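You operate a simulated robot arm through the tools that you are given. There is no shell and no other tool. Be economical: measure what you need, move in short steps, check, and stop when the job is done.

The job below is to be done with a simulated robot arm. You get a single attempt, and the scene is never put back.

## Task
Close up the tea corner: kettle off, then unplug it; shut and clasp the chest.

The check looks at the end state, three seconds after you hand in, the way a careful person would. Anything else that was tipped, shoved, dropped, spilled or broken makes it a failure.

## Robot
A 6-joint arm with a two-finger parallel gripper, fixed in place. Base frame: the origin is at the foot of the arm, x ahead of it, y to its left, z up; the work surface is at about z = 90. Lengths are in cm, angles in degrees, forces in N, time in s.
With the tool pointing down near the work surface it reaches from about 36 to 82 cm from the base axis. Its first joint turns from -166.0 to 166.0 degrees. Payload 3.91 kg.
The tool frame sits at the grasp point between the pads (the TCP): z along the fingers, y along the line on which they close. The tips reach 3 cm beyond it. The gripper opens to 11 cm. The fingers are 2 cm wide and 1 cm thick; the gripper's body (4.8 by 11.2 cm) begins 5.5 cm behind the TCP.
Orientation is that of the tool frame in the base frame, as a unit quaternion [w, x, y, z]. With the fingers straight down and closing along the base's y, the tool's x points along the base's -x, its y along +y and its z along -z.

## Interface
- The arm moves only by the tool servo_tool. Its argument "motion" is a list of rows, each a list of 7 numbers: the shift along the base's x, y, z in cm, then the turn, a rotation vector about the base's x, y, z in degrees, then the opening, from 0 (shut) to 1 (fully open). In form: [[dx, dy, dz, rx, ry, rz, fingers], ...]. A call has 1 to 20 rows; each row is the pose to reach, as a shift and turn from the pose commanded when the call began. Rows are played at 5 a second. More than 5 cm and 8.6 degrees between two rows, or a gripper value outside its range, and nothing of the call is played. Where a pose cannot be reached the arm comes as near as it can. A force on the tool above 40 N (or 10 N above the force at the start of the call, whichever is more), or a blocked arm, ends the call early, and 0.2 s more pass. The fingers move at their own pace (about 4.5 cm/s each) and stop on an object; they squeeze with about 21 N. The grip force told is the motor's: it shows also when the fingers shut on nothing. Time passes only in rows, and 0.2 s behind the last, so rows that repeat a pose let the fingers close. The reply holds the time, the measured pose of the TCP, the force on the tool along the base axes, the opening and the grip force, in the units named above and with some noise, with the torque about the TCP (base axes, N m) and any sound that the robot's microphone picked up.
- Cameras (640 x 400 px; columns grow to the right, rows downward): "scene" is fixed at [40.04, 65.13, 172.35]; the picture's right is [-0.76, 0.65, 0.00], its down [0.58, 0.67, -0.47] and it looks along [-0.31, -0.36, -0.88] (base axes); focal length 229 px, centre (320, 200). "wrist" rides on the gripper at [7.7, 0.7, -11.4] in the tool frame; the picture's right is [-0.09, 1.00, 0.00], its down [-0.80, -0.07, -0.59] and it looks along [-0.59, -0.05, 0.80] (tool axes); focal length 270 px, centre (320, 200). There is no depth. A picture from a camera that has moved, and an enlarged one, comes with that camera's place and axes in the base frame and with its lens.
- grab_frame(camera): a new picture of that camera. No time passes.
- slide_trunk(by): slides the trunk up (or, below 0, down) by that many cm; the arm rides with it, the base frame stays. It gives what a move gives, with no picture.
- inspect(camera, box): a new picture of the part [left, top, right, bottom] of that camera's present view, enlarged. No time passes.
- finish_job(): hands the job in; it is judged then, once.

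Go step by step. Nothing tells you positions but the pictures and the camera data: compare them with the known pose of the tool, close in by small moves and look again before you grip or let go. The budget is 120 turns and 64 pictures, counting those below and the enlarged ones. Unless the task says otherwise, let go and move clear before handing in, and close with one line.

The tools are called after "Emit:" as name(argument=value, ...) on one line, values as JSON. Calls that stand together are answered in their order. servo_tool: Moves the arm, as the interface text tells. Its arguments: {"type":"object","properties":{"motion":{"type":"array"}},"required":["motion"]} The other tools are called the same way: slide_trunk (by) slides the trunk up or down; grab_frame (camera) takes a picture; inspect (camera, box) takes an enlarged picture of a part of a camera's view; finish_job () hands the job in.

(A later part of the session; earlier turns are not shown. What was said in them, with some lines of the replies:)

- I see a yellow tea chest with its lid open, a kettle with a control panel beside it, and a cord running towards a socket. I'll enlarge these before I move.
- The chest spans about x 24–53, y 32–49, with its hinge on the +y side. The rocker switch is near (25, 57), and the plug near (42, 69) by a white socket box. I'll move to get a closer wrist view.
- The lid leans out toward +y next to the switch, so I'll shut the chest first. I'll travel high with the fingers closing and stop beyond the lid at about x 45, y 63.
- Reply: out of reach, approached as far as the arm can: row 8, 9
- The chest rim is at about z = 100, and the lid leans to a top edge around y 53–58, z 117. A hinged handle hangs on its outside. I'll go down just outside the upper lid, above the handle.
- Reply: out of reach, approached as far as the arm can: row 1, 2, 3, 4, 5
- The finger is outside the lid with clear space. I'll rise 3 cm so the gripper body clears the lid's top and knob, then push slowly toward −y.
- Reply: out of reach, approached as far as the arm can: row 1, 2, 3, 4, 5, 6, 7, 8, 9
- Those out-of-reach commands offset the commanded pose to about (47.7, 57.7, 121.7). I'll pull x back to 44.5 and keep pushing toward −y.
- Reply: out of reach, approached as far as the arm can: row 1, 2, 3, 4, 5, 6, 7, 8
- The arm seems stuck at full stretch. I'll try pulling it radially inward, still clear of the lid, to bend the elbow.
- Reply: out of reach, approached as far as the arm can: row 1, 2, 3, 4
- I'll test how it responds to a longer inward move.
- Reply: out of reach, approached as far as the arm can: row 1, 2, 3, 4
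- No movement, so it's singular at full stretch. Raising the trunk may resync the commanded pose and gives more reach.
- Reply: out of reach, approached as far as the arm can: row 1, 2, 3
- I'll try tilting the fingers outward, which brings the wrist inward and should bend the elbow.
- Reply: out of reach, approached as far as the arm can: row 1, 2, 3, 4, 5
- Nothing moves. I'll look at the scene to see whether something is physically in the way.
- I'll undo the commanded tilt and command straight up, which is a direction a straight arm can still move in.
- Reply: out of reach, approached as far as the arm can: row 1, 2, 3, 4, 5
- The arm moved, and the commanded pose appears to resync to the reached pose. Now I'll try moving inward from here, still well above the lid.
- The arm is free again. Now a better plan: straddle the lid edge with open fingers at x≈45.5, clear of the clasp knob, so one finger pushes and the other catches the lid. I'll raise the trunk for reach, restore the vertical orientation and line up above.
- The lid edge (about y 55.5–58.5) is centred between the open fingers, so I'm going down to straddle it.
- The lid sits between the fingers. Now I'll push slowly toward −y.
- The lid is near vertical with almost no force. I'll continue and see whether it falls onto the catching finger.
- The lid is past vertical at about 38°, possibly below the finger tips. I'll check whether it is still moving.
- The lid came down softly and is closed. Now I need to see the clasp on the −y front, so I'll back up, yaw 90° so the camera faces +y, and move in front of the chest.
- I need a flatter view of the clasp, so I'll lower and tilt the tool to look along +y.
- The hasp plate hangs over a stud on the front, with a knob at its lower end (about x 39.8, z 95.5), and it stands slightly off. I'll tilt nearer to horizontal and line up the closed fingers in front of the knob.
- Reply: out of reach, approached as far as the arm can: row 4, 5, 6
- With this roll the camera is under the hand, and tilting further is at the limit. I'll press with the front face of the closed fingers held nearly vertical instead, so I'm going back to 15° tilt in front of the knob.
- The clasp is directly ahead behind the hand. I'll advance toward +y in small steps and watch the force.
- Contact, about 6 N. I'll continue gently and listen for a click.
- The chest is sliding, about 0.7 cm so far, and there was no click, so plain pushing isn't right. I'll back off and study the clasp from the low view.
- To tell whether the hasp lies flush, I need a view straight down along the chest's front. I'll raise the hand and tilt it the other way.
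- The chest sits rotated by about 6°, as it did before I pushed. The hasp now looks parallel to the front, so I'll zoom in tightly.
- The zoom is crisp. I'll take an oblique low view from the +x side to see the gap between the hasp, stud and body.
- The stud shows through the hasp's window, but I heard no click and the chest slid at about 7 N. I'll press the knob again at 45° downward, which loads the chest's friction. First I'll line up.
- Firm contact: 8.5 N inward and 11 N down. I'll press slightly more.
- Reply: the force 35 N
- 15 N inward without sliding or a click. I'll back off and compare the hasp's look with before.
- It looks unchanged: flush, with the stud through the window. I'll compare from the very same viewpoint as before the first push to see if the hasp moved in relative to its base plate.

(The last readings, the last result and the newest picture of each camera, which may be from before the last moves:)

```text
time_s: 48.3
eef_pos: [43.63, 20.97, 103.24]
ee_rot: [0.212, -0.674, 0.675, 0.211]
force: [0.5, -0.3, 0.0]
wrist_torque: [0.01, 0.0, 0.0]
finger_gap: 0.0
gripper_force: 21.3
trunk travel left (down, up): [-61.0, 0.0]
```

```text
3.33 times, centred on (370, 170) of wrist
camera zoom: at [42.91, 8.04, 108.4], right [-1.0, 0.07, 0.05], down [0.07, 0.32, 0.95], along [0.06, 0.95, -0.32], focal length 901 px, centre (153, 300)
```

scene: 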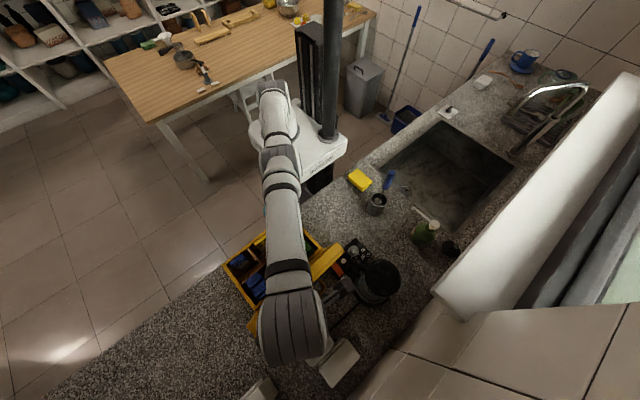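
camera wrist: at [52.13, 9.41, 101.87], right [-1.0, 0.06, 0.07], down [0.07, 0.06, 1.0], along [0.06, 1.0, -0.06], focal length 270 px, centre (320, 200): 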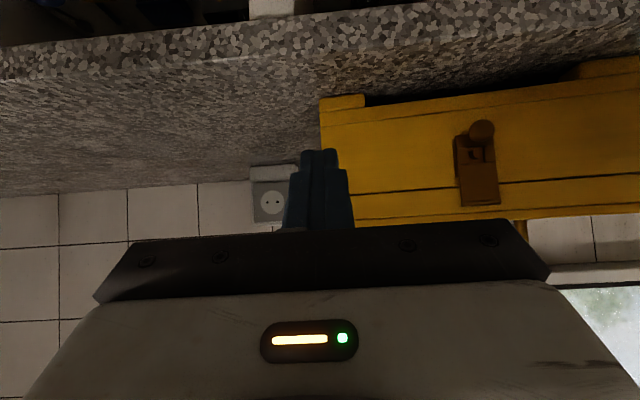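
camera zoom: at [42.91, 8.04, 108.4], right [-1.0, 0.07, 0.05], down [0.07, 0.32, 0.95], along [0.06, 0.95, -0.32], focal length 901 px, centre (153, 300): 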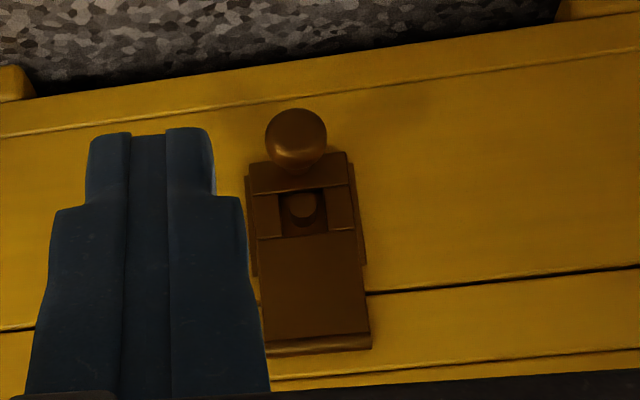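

Compared with that view, the hasp's lower end and knob have moved inward by about 0.4 cm relative to the stud and base plate, so it was proud before and is flush now. Next is the kettle: I'll lift over the chest with the tool vertical to a spot above the OFF end of the rocker, near (25.4, 55.6).

Emit:
servo_tool(motion=[[0, 0, 4.5, -7, 0, 0, 0], [0, 0, 9, -14, 0, 0, 0], [0, 0, 13.5, -21, 0, 0, 0], [-1, 1, 17.5, -28, 0, 0, 0], [-2, 4, 20, -35, 0, 0, 0], [-4, 8, 20, -35, 0, 0, 0], [-6, 12, 20, -35, 0, 0, 0], [-8, 16, 20, -35, 0, 0, 0], [-10, 20, 20, -35, 0, 0, 0], [-12.5, 24, 19, -35, 0, 0, 0], [-15, 28, 17, -35, 0, 0, 0], [-17, 32, 14, -35, 0, 0, 0], [-18.2, 34.4, 11, -35, 0, 0, 0], [-18.2, 34.4, 11, -35, 0, 0, 0]])

Emit:
grab_frame(camera="wrist")

```text
refused: row 11 steps farther than a row can; nothing moved
```

```text
29 pictures are left
camera wrist: at [42.91, 8.04, 108.4], right [-1.0, 0.07, 0.05], down [0.07, 0.32, 0.95], along [0.06, 0.95, -0.32], focal length 270 px, centre (320, 200)
```

wrist: 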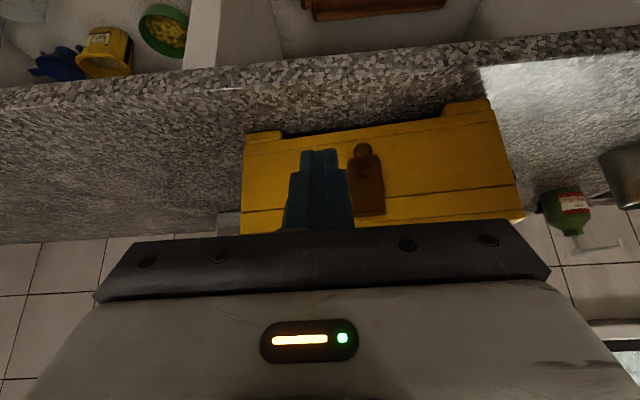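

One row was too long, so I'm resending it with shorter steps.

Emit:
servo_tool(motion=[[0, 0, 4.5, -7, 0, 0, 0], [0, 0, 9, -14, 0, 0, 0], [0, 0, 13.5, -21, 0, 0, 0], [-1, 1, 17.5, -28, 0, 0, 0], [-2, 4, 20, -35, 0, 0, 0], [-4, 8, 20, -35, 0, 0, 0], [-6, 12, 20, -35, 0, 0, 0], [-8, 16, 20, -35, 0, 0, 0], [-10, 20, 20, -35, 0, 0, 0], [-12, 24, 19.5, -35, 0, 0, 0], [-14, 27.5, 18, -35, 0, 0, 0], [-16, 31, 16, -35, 0, 0, 0], [-17.5, 33.5, 13, -35, 0, 0, 0], [-18.2, 34.4, 11, -35, 0, 0, 0], [-18.2, 34.4, 11, -35, 0, 0, 0]])

```text
time_s: 51.5
eef_pos: [25.42, 55.38, 114.29]
ee_rot: [0.0, -0.707, 0.707, -0.002]
force: [-1.2, 0.1, 0.3]
wrist_torque: [0.0, -0.02, 0.0]
finger_gap: 0.0
gripper_force: 20.9
trunk travel left (down, up): [-61.0, 0.0]
```

Emit:
grab_frame(camera="wrist")

Emit:
inspect(camera="scene", box=[290, 220, 430, 310])

```text
28 pictures are left
camera wrist: at [24.65, 47.6, 125.87], right [-1.0, 0.09, 0.0], down [0.07, 0.8, 0.59], along [0.05, 0.59, -0.8], focal length 270 px, centre (320, 200)
```

wrist: 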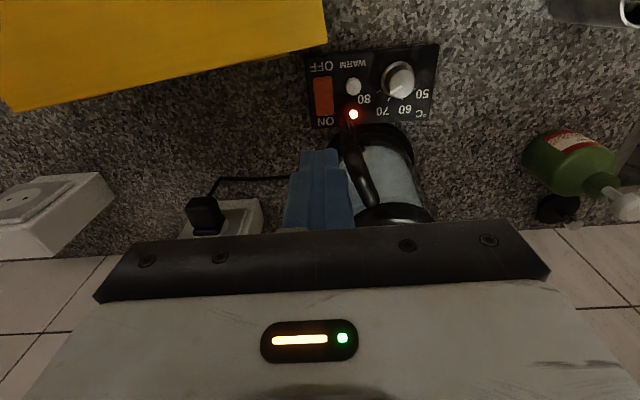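

```text
4.44 times, centred on (360, 265) of scene
camera zoom: at [40.04, 65.13, 172.35], right [-0.76, 0.65, 0.0], down [0.58, 0.67, -0.47], along [-0.31, -0.36, -0.88], focal length 1016 px, centre (142, -89)
```

zoom: 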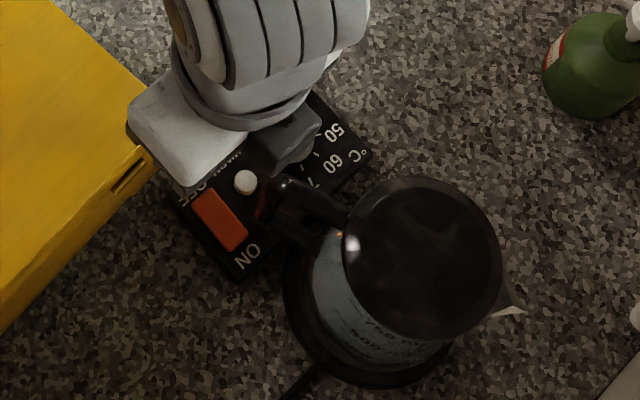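

I have a clear view: the rocker spans y 55 (OFF) to 58.9 (ON) at x≈25.1, and the red lamp is lit. I'm descending onto the OFF end, keeping clear of the kettle handle.

Emit:
servo_tool(motion=[[-0.3, -0.2, -4, 0, 0, 0, 0], [-0.3, -0.2, -8, 0, 0, 0, 0], [-0.3, -0.2, -12, 0, 0, 0, 0], [-0.3, -0.2, -15, 0, 0, 0, 0], [-0.3, -0.2, -17.3, 0, 0, 0, 0], [-0.3, -0.2, -17.3, 0, 0, 0, 0]])

Emit:
grab_frame(camera="wrist")

```text
time_s: 52.9
eef_pos: [25.14, 55.18, 96.94]
ee_rot: [0.0, 0.707, -0.707, 0.001]
force: [-0.1, 0.4, 0.0]
wrist_torque: [-0.01, 0.02, -0.03]
finger_gap: 0.01
gripper_force: 21.3
trunk travel left (down, up): [-61.0, 0.0]
```

```text
26 pictures are left
camera wrist: at [24.4, 47.39, 108.54], right [-1.0, 0.09, 0.0], down [0.07, 0.8, 0.59], along [0.05, 0.59, -0.81], focal length 270 px, centre (320, 200)
```

wrist: 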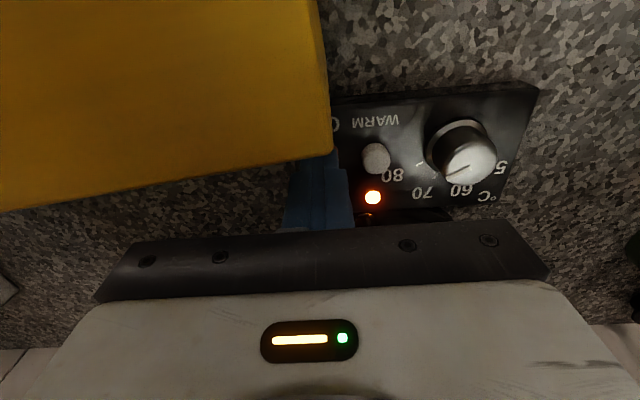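

The tip is about 1–2 cm above the OFF end. I'll press down in small steps.

Emit:
servo_tool(motion=[[0, 0, -0.4, 0, 0, 0, 0], [0, 0, -0.8, 0, 0, 0, 0], [0, 0, -1.2, 0, 0, 0, 0]])

```text
time_s: 53.9
eef_pos: [25.2, 55.26, 96.42]
ee_rot: [0.005, -0.707, 0.707, 0.001]
force: [-4.3, -11.2, 20.1]
wrist_torque: [-0.17, 0.12, -0.04]
finger_gap: 0.03
gripper_force: 21.4
trunk travel left (down, up): [-61.0, 0.0]
stopped in row 3: the force on the tool passed its limit at 42 N (the readings are from after the stop); the commanded pose is now the measured one
```

Emit:
grab_frame(camera="wrist")

Emit:
inspect(camera="scene", box=[290, 220, 430, 310])

```text
25 pictures are left
camera wrist: at [24.38, 47.3, 107.89], right [-1.0, 0.09, -0.01], down [0.07, 0.8, 0.6], along [0.06, 0.6, -0.8], focal length 270 px, centre (320, 200)
```

wrist: 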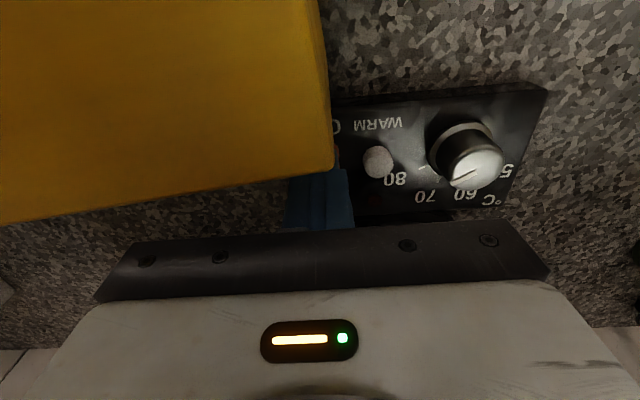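

```text
4.44 times, centred on (360, 265) of scene
camera zoom: at [40.04, 65.13, 172.35], right [-0.76, 0.65, 0.0], down [0.58, 0.67, -0.47], along [-0.31, -0.36, -0.88], focal length 1016 px, centre (142, -89)
```

zoom: 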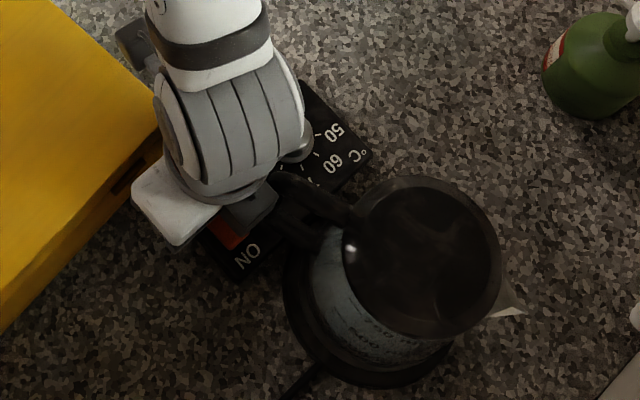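

The lamp is out and the kettle hasn't shifted. I'll retreat straight up, then move to view the plug at roughly (42, 69).

Emit:
servo_tool(motion=[[0, 0, 3, 0, 0, 0, 0], [0, -0.3, 7, 0, 0, 0, 0], [0, -0.3, 11, 0, 0, 0, 0], [0, -0.3, 14, 0, 0, 0, 0], [4, 0, 15, 4, 0, 0, 0], [8, 0.5, 15, 8, 0, 0, 0], [12, 1, 15, 12, 0, 0, 0], [16, 1.5, 14, 15, 0, 0, 0], [17.8, 1.8, 13.5, 15, 0, 0, 0.5], [17.8, 1.8, 13.5, 15, 0, 0, 0.5]])

Emit:
grab_frame(camera="wrist")

```text
time_s: 56.1
eef_pos: [42.99, 57.19, 109.64]
ee_rot: [0.096, -0.7, 0.702, 0.092]
force: [-0.3, 0.7, 0.3]
wrist_torque: [0.0, -0.03, 0.03]
finger_gap: 5.06
gripper_force: 0.0
trunk travel left (down, up): [-61.0, 0.0]
```

```text
23 pictures are left
camera wrist: at [42.26, 46.62, 118.78], right [-1.0, 0.09, 0.02], down [0.07, 0.61, 0.79], along [0.06, 0.78, -0.62], focal length 270 px, centre (320, 200)
```

wrist: 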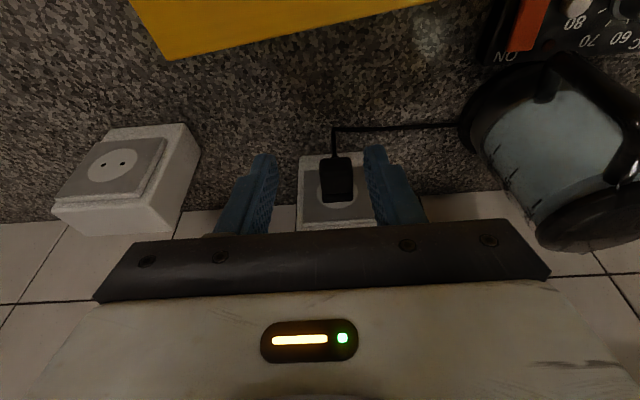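

Emit:
inspect(camera="wrist", box=[280, 110, 400, 240])

Emit:
inspect(camera="wrist", box=[40, 110, 220, 250])

```text
3.08 times, centred on (340, 175) of wrist
camera zoom: at [42.26, 46.62, 118.78], right [-1.0, 0.09, 0.02], down [0.07, 0.61, 0.79], along [0.06, 0.78, -0.62], focal length 832 px, centre (258, 277)
```

zoom: 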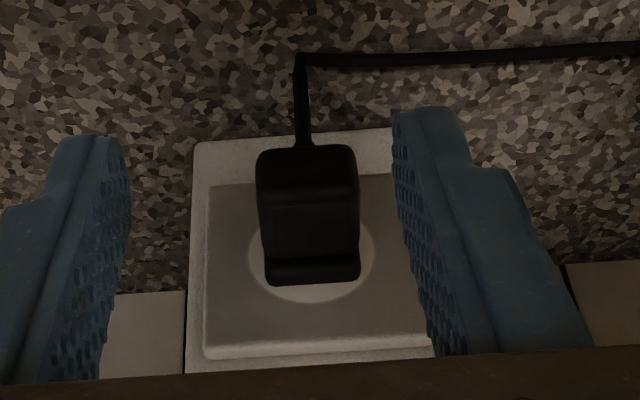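

```text
2.86 times, centred on (130, 180) of wrist
camera zoom: at [42.26, 46.62, 118.78], right [-1.0, 0.09, 0.02], down [0.07, 0.61, 0.79], along [0.06, 0.78, -0.62], focal length 772 px, centre (863, 257)
```

zoom: 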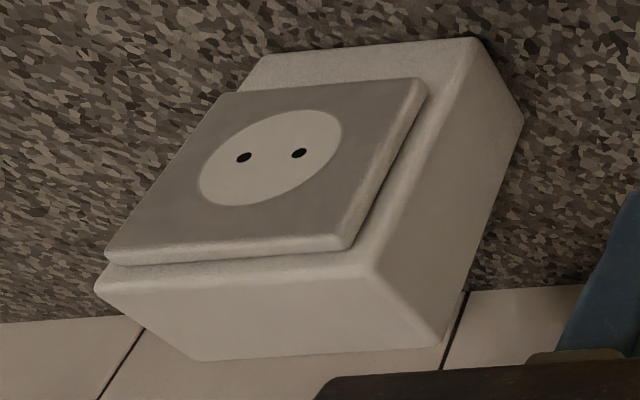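

The plug goes straight into a −y-facing wall box. Its body spans about x 42.2±1.8, y 68–70.3, z 95.5–99.3, and the cord drops from its front. I'll tilt to 25° and go to a pre-grasp pose with the fingers open around it.

Emit:
servo_tool(motion=[[-0.3, 2, -2, 3, 0, 0, 0.62], [-0.6, 4, -4.5, 6, 0, 0, 0.62], [-0.8, 5.5, -7, 10, 0, 0, 0.62], [-0.8, 6.3, -8.6, 10, 0, 0, 0.62], [-0.8, 6.3, -8.6, 10, 0, 0, 0.62]])

Emit:
grab_frame(camera="wrist")

```text
time_s: 57.3
eef_pos: [42.21, 63.56, 101.05]
ee_rot: [0.157, -0.689, 0.69, 0.154]
force: [0.4, 0.2, -0.7]
wrist_torque: [-0.01, 0.03, 0.01]
finger_gap: 6.81
gripper_force: 0.1
trunk travel left (down, up): [-61.0, 0.0]
```

```text
20 pictures are left
camera wrist: at [41.5, 51.57, 108.18], right [-1.0, 0.08, 0.03], down [0.07, 0.47, 0.88], along [0.06, 0.88, -0.47], focal length 270 px, centre (320, 200)
```

wrist: 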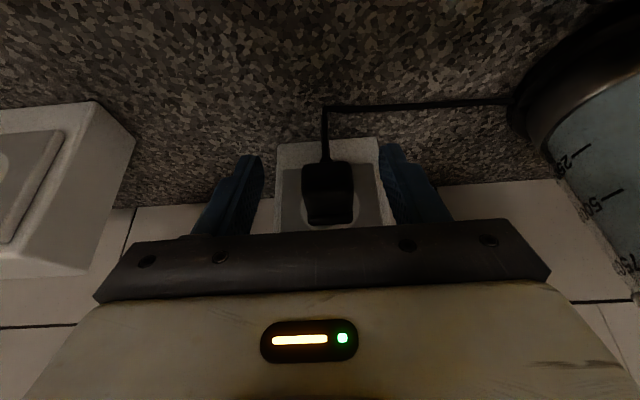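

The fingers are centred on the plug. I'm advancing to straddle it, staying short of the socket face at y≈71.3.

Emit:
servo_tool(motion=[[-0.1, 1.5, -0.9, 0, 0, 0, 0.62], [-0.1, 3, -1.8, 0, 0, 0, 0.62], [-0.1, 4, -2.3, 0, 0, 0, 0.62], [-0.1, 4.8, -2.8, 0, 0, 0, 0.62], [-0.1, 4.8, -2.8, 0, 0, 0, 0.62]])

Emit:
grab_frame(camera="wrist")

```text
time_s: 58.5
eef_pos: [42.17, 68.21, 98.23]
ee_rot: [0.157, -0.689, 0.691, 0.152]
force: [0.1, -0.3, 0.1]
wrist_torque: [0.01, 0.0, 0.03]
finger_gap: 6.79
gripper_force: 0.1
trunk travel left (down, up): [-61.0, 0.0]
```

```text
19 pictures are left
camera wrist: at [41.43, 56.37, 105.36], right [-1.0, 0.08, 0.03], down [0.07, 0.47, 0.88], along [0.06, 0.88, -0.47], focal length 270 px, centre (320, 200)
```

wrist: 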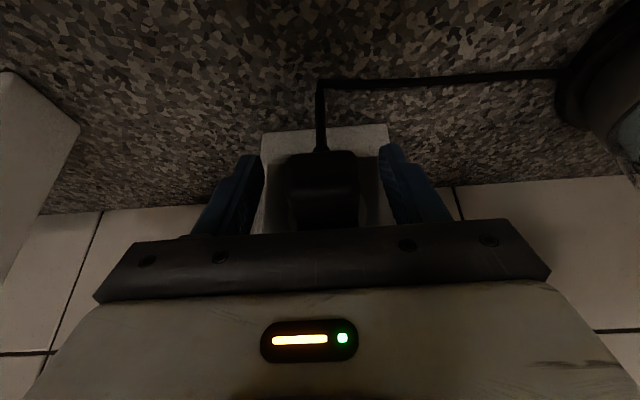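

The plug is centred between the pads, so I'm closing.

Emit:
servo_tool(motion=[[0, 0, 0, 0, 0, 0, 0.4], [0, 0, 0, 0, 0, 0, 0.3], [0, 0, 0, 0, 0, 0, 0], [0, 0, 0, 0, 0, 0, 0], [0, 0, 0, 0, 0, 0, 0]])

```text
time_s: 59.7
eef_pos: [42.15, 68.25, 98.19]
ee_rot: [0.157, -0.69, 0.69, 0.153]
force: [-0.2, -0.5, 0.3]
wrist_torque: [-0.04, 0.0, 0.02]
finger_gap: 3.55
gripper_force: 21.4
trunk travel left (down, up): [-61.0, 0.0]
heard: snap
```

Gripped at 3.55 cm, with a snap heard. I'll pull slowly straight back along −y.

Emit:
servo_tool(motion=[[0, -0.3, 0, 0, 0, 0, 0], [0, -0.6, 0, 0, 0, 0, 0], [0, -1, 0, 0, 0, 0, 0]])

Emit:
grab_frame(camera="wrist")

```text
time_s: 60.5
eef_pos: [42.22, 67.22, 98.18]
ee_rot: [0.157, -0.689, 0.691, 0.153]
force: [0.4, -0.5, 0.1]
wrist_torque: [-0.02, 0.03, 0.0]
finger_gap: 3.56
gripper_force: 21.0
trunk travel left (down, up): [-61.0, 0.0]
```

```text
18 pictures are left
camera wrist: at [41.42, 55.35, 105.39], right [-1.0, 0.08, 0.03], down [0.07, 0.47, 0.88], along [0.06, 0.88, -0.47], focal length 270 px, centre (320, 200)
```

wrist: 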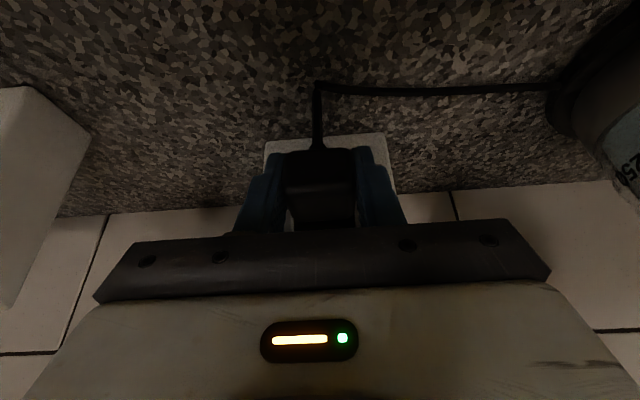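

The plug is moving out freely with the hand. Continuing.

Emit:
servo_tool(motion=[[0, -0.5, 0, 0, 0, 0, 0], [0, -1, 0, 0, 0, 0, 0], [0, -1.5, 0, 0, 0, 0, 0], [0, -2, 0, 0, 0, 0, 0], [0, -2.5, 0, 0, 0, 0, 0]])

Emit:
inspect(camera="wrist", box=[230, 70, 430, 240])

Emit:
inspect(camera="scene", box=[200, 190, 440, 390])

```text
time_s: 61.7
eef_pos: [42.12, 64.8, 98.21]
ee_rot: [0.157, -0.689, 0.691, 0.153]
force: [0.0, -0.1, 0.2]
wrist_torque: [0.02, 0.02, 0.0]
finger_gap: 3.52
gripper_force: 21.3
trunk travel left (down, up): [-61.0, 0.0]
```

```text
2.35 times, centred on (330, 155) of wrist
camera zoom: at [41.42, 52.84, 105.4], right [-1.0, 0.08, 0.03], down [0.07, 0.47, 0.88], along [0.06, 0.88, -0.47], focal length 636 px, centre (296, 306)
```

zoom: 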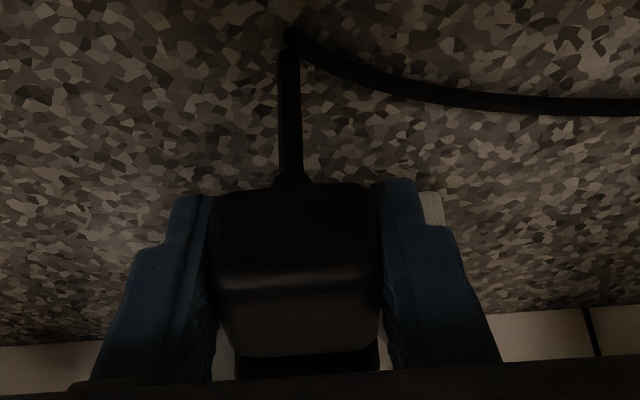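

```text
2.00 times, centred on (320, 290) of scene
camera zoom: at [40.04, 65.13, 172.35], right [-0.76, 0.65, 0.0], down [0.58, 0.67, -0.47], along [-0.31, -0.36, -0.88], focal length 457 px, centre (320, 20)
```

zoom: 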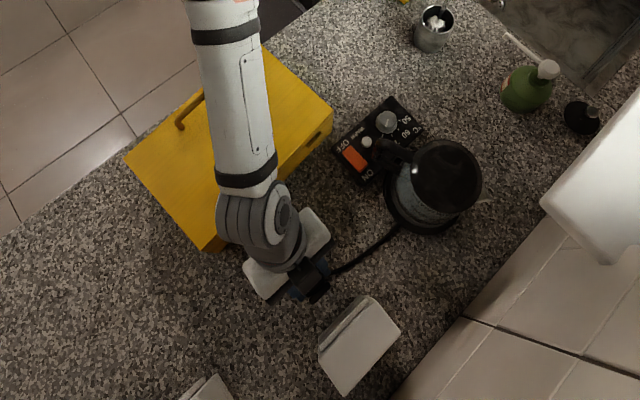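

The plug is fully out. The wrist camera would meet the chest if I lowered with this tilt, so I'll reduce the tilt to 10°, move slightly +y and lower toward the counter.

Emit:
servo_tool(motion=[[0, 0.2, 0.3, -5, 0, 0, 0], [0, 0.4, 0.3, -10, 0, 0, 0], [0, 0.5, 0, -15, 0, 0, 0], [0, 0.5, -1, -15, 0, 0, 0], [0, 0.5, -2, -15, 0, 0, 0], [0, 0.5, -2.8, -15, 0, 0, 0]])

Emit:
servo_tool(motion=[[0, 0, -0.3, 0, 0, 0, 0], [0, 0, -0.6, 0, 0, 0, 0], [0, 0, -0.9, 0, 0, 0, 0], [0, 0, -1.2, 0, 0, 0, 0]])

Emit:
grab_frame(camera="wrist")

```text
time_s: 63.1
eef_pos: [42.18, 65.36, 95.35]
ee_rot: [0.065, -0.703, 0.705, 0.063]
force: [-0.5, 0.3, -0.4]
wrist_torque: [0.01, -0.03, 0.0]
finger_gap: 3.54
gripper_force: 21.0
trunk travel left (down, up): [-61.0, 0.0]
```

```text
time_s: 64.1
eef_pos: [42.15, 65.3, 94.12]
ee_rot: [0.066, -0.704, 0.705, 0.062]
force: [0.4, -0.2, 0.1]
wrist_torque: [-0.05, 0.02, -0.02]
finger_gap: 3.55
gripper_force: 21.2
trunk travel left (down, up): [-61.0, 0.0]
```

```text
15 pictures are left
camera wrist: at [41.41, 55.63, 104.15], right [-1.0, 0.09, 0.01], down [0.07, 0.68, 0.73], along [0.06, 0.73, -0.68], focal length 270 px, centre (320, 200)
```

wrist: 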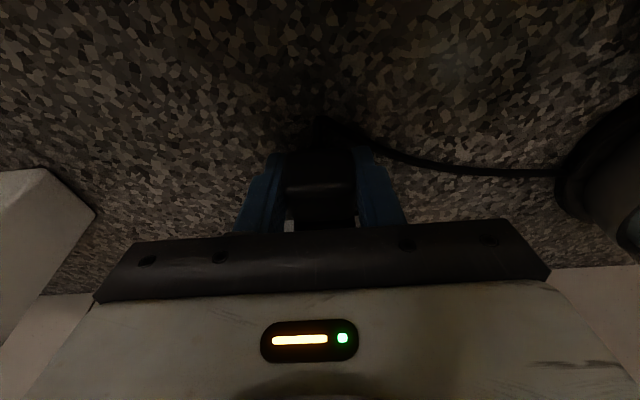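

Tips are at about z 91.2. I'll lower the last bit until there's light contact.

Emit:
servo_tool(motion=[[0, 0, -0.2, 0, 0, 0, 0], [0, 0, -0.4, 0, 0, 0, 0], [0, 0, -0.6, 0, 0, 0, 0]])

```text
time_s: 64.9
eef_pos: [42.18, 65.31, 93.63]
ee_rot: [0.066, -0.703, 0.706, 0.062]
force: [0.1, 0.2, -1.3]
wrist_torque: [-0.01, -0.03, 0.0]
finger_gap: 3.56
gripper_force: 21.3
trunk travel left (down, up): [-61.0, 0.0]
```

Emit:
servo_tool(motion=[[0, 0, -0.15, 0, 0, 0, 0], [0, 0, -0.3, 0, 0, 0, 0]])

```text
time_s: 65.5
eef_pos: [42.11, 65.31, 93.26]
ee_rot: [0.066, -0.703, 0.705, 0.061]
force: [0.4, 0.0, -1.4]
wrist_torque: [0.0, 0.0, 0.01]
finger_gap: 3.55
gripper_force: 21.2
trunk travel left (down, up): [-61.0, 0.0]
```

The tips are just above the counter, so I'll release.

Emit:
servo_tool(motion=[[0, 0, 0.1, 0, 0, 0, 0.38], [0, 0, 0.1, 0, 0, 0, 0.5], [0, 0, 0.1, 0, 0, 0, 0.6], [0, 0, 0.1, 0, 0, 0, 0.65], [0, 0, 0.1, 0, 0, 0, 0.65]])

Emit:
grab_frame(camera="wrist")

```text
time_s: 66.7
eef_pos: [42.19, 65.32, 93.39]
ee_rot: [0.065, -0.703, 0.705, 0.061]
force: [0.4, 0.1, 0.0]
wrist_torque: [0.01, -0.02, 0.01]
finger_gap: 7.16
gripper_force: 0.0
trunk travel left (down, up): [-61.0, 0.0]
```

```text
14 pictures are left
camera wrist: at [41.41, 55.63, 103.43], right [-1.0, 0.09, 0.01], down [0.07, 0.68, 0.73], along [0.06, 0.73, -0.68], focal length 270 px, centre (320, 200)
```

wrist: 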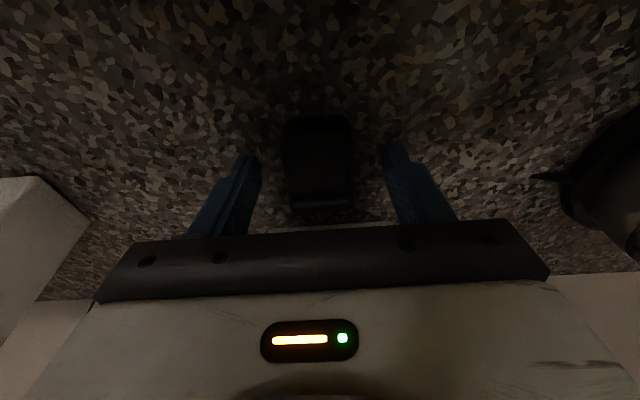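

The plug is down. I'll lift straight up and check the cord.

Emit:
servo_tool(motion=[[0, 0, 4, 0, 0, 0, 0.65], [0, 0, 8, 0, 0, 0, 0.65], [0, -1, 12, 0, 0, 0, 0.65], [0, -3, 16, 0, 0, 0, 0.65], [0, -5, 19, 0, 0, 0, 0.65]])

Emit:
grab_frame(camera="wrist")

```text
time_s: 67.9
eef_pos: [42.06, 60.25, 112.48]
ee_rot: [-0.064, 0.704, -0.704, -0.061]
force: [0.8, 0.2, 0.0]
wrist_torque: [0.03, 0.04, -0.01]
finger_gap: 7.15
gripper_force: 0.0
trunk travel left (down, up): [-61.0, 0.0]
```

```text
13 pictures are left
camera wrist: at [41.36, 50.54, 122.39], right [-1.0, 0.09, 0.01], down [0.07, 0.68, 0.73], along [0.06, 0.73, -0.68], focal length 270 px, centre (320, 200)
```

wrist: 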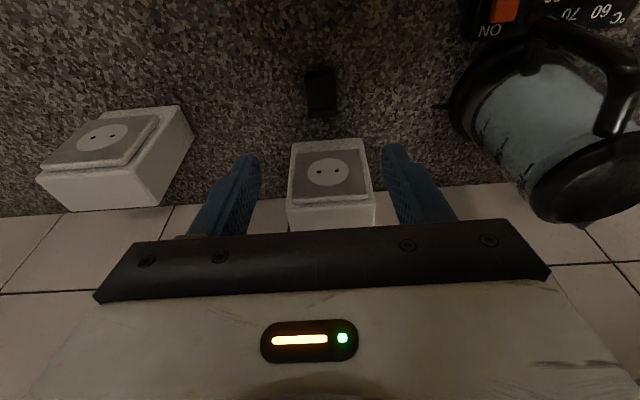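

Emit:
inspect(camera="wrist", box=[280, 50, 480, 180])

```text
3.08 times, centred on (380, 115) of wrist
camera zoom: at [41.36, 50.54, 122.39], right [-1.0, 0.09, 0.01], down [0.07, 0.68, 0.73], along [0.06, 0.73, -0.68], focal length 832 px, centre (135, 462)
```

zoom: 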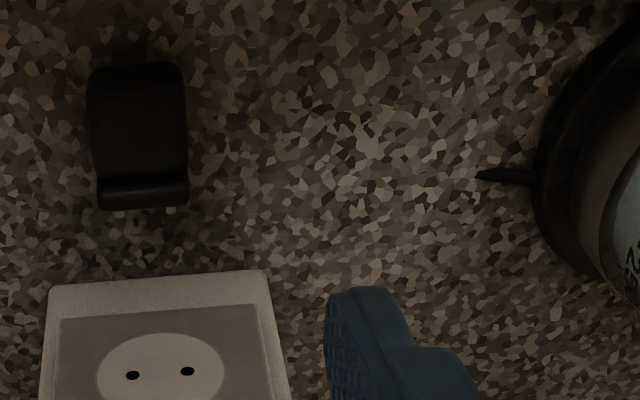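

The plug lies flat, clear of the socket, and the cord likely sags at counter level out of sight. The snap I heard makes me want to re-check the clasp, so I'll go back over the chest to the earlier viewpoint.

Emit:
servo_tool(motion=[[0, -2, 4, 0, 0, 0, 0.4], [0, -6, 6, 0, 0, 0, 0.2], [0, -10.5, 7, 0, 0, 0, 0], [0, -15, 7, 0, 0, 0, 0], [0, -19.5, 7, 0, 0, 0, 0], [0.5, -24, 7, 0, 0, 0, 0], [1, -28.5, 7, 0, 0, 0, 0], [1, -33, 7, 0, 0, 0, 0], [1.5, -37, 5, 5, 0, 0, 0], [1.5, -39.3, 1, 12, 0, 0, 0], [1.5, -39.3, -3, 18, 0, 0, 0], [1.5, -39.3, -7, 22, 0, 0, 0], [1.5, -39.3, -9.2, 25, 0, 0, 0], [1.5, -39.3, -9.2, 25, 0, 0, 0]])

Emit:
inspect(camera="wrist", box=[310, 110, 430, 230])

```text
time_s: 70.9
eef_pos: [43.64, 20.96, 103.22]
ee_rot: [0.216, -0.673, 0.675, 0.212]
force: [-1.3, 0.4, 0.0]
wrist_torque: [0.01, -0.01, -0.01]
finger_gap: 0.0
gripper_force: 21.1
trunk travel left (down, up): [-61.0, 0.0]
```

```text
3.33 times, centred on (370, 170) of wrist
camera zoom: at [42.87, 8.02, 108.25], right [-1.0, 0.08, 0.05], down [0.07, 0.31, 0.95], along [0.06, 0.95, -0.31], focal length 901 px, centre (153, 300)
```

zoom: 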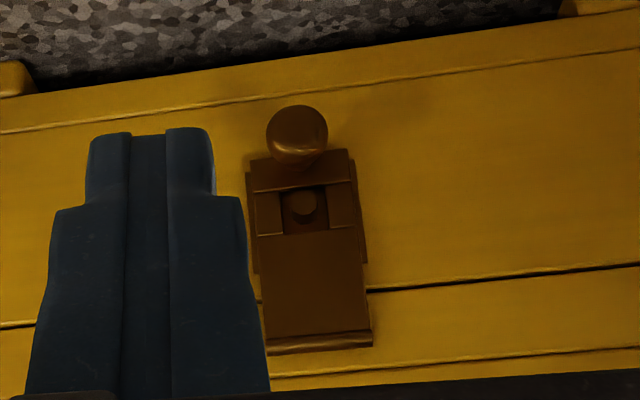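

The clasp is unchanged: flush over the stud. I'll move the arm clear and take a final look at the whole scene.

Emit:
servo_tool(motion=[[-2, -1, 4, -7, 0, 0, 0.3], [-5, -1, 8, -14, 0, 0, 0.5], [-9, -1, 11, -21, 0, 0, 0.5], [-13, -1, 14, -28, 0, 0, 0.5], [-17, 0, 17, -35, 0, 0, 0.5], [-19, 2, 20, -35, 0, 0, 0.5], [-19, 2, 20, -35, 0, 0, 0.5]])

Emit:
grab_frame(camera="scene")

Emit:
inspect(camera="scene", box=[210, 200, 410, 390])

```text
refused: row 5 steps farther than a row can; nothing moved
```

```text
10 pictures are left
```

scene: 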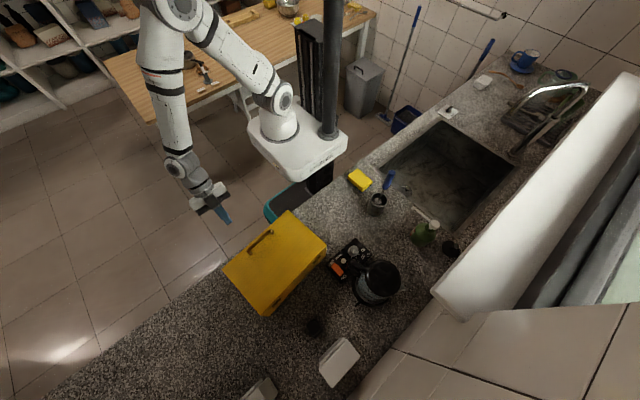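

```text
2.11 times, centred on (310, 295) of scene
camera zoom: at [40.04, 65.13, 172.35], right [-0.76, 0.65, 0.0], down [0.58, 0.67, -0.47], along [-0.31, -0.36, -0.88], focal length 481 px, centre (341, 0)
```

zoom: 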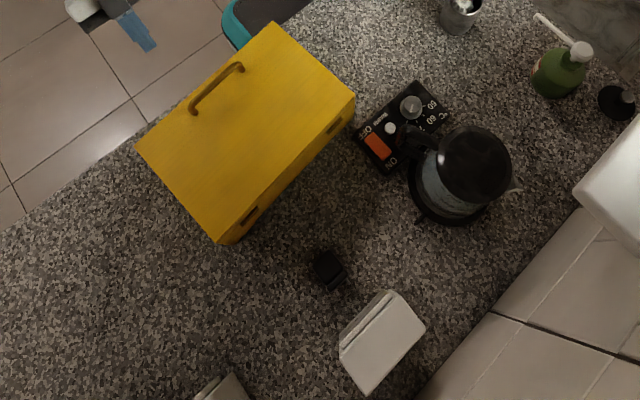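

The end state looks right: chest shut with the hasp flush, kettle lamp out, plug lying clear of the socket, nothing else disturbed. I'll move the arm a bit further away before handing in.

Emit:
servo_tool(motion=[[-1, -1, 3, -5, 0, 0, 0.3], [-2, -2, 6, -10, 0, 0, 0.5], [-4, -2, 9, -15, 0, 0, 0.5], [-6, -2, 12, -20, 0, 0, 0.5], [-8, -2, 15, -25, 0, 0, 0.5], [-8, -2, 15, -25, 0, 0, 0.5]])

```text
time_s: 72.3
eef_pos: [35.72, 19.08, 118.36]
ee_rot: [0.065, -0.704, 0.704, 0.061]
force: [0.1, -0.1, -0.3]
wrist_torque: [-0.01, 0.0, 0.04]
finger_gap: 5.51
gripper_force: 0.1
trunk travel left (down, up): [-61.0, 0.0]
```

The arm is clear of everything, so I'm handing in.

Emit:
finish_job()

```text
The job is handed in.
```

I turned the kettle off (lamp out) and then unplugged it, and shut the chest with its hasp pressed flush over the stud; I heard no click from the clasp, the chest slid about 0.6 cm while I pressed it, there was an unexplained snap as I gripped the plug, and the cord was no longer visible once the plug was on the counter.
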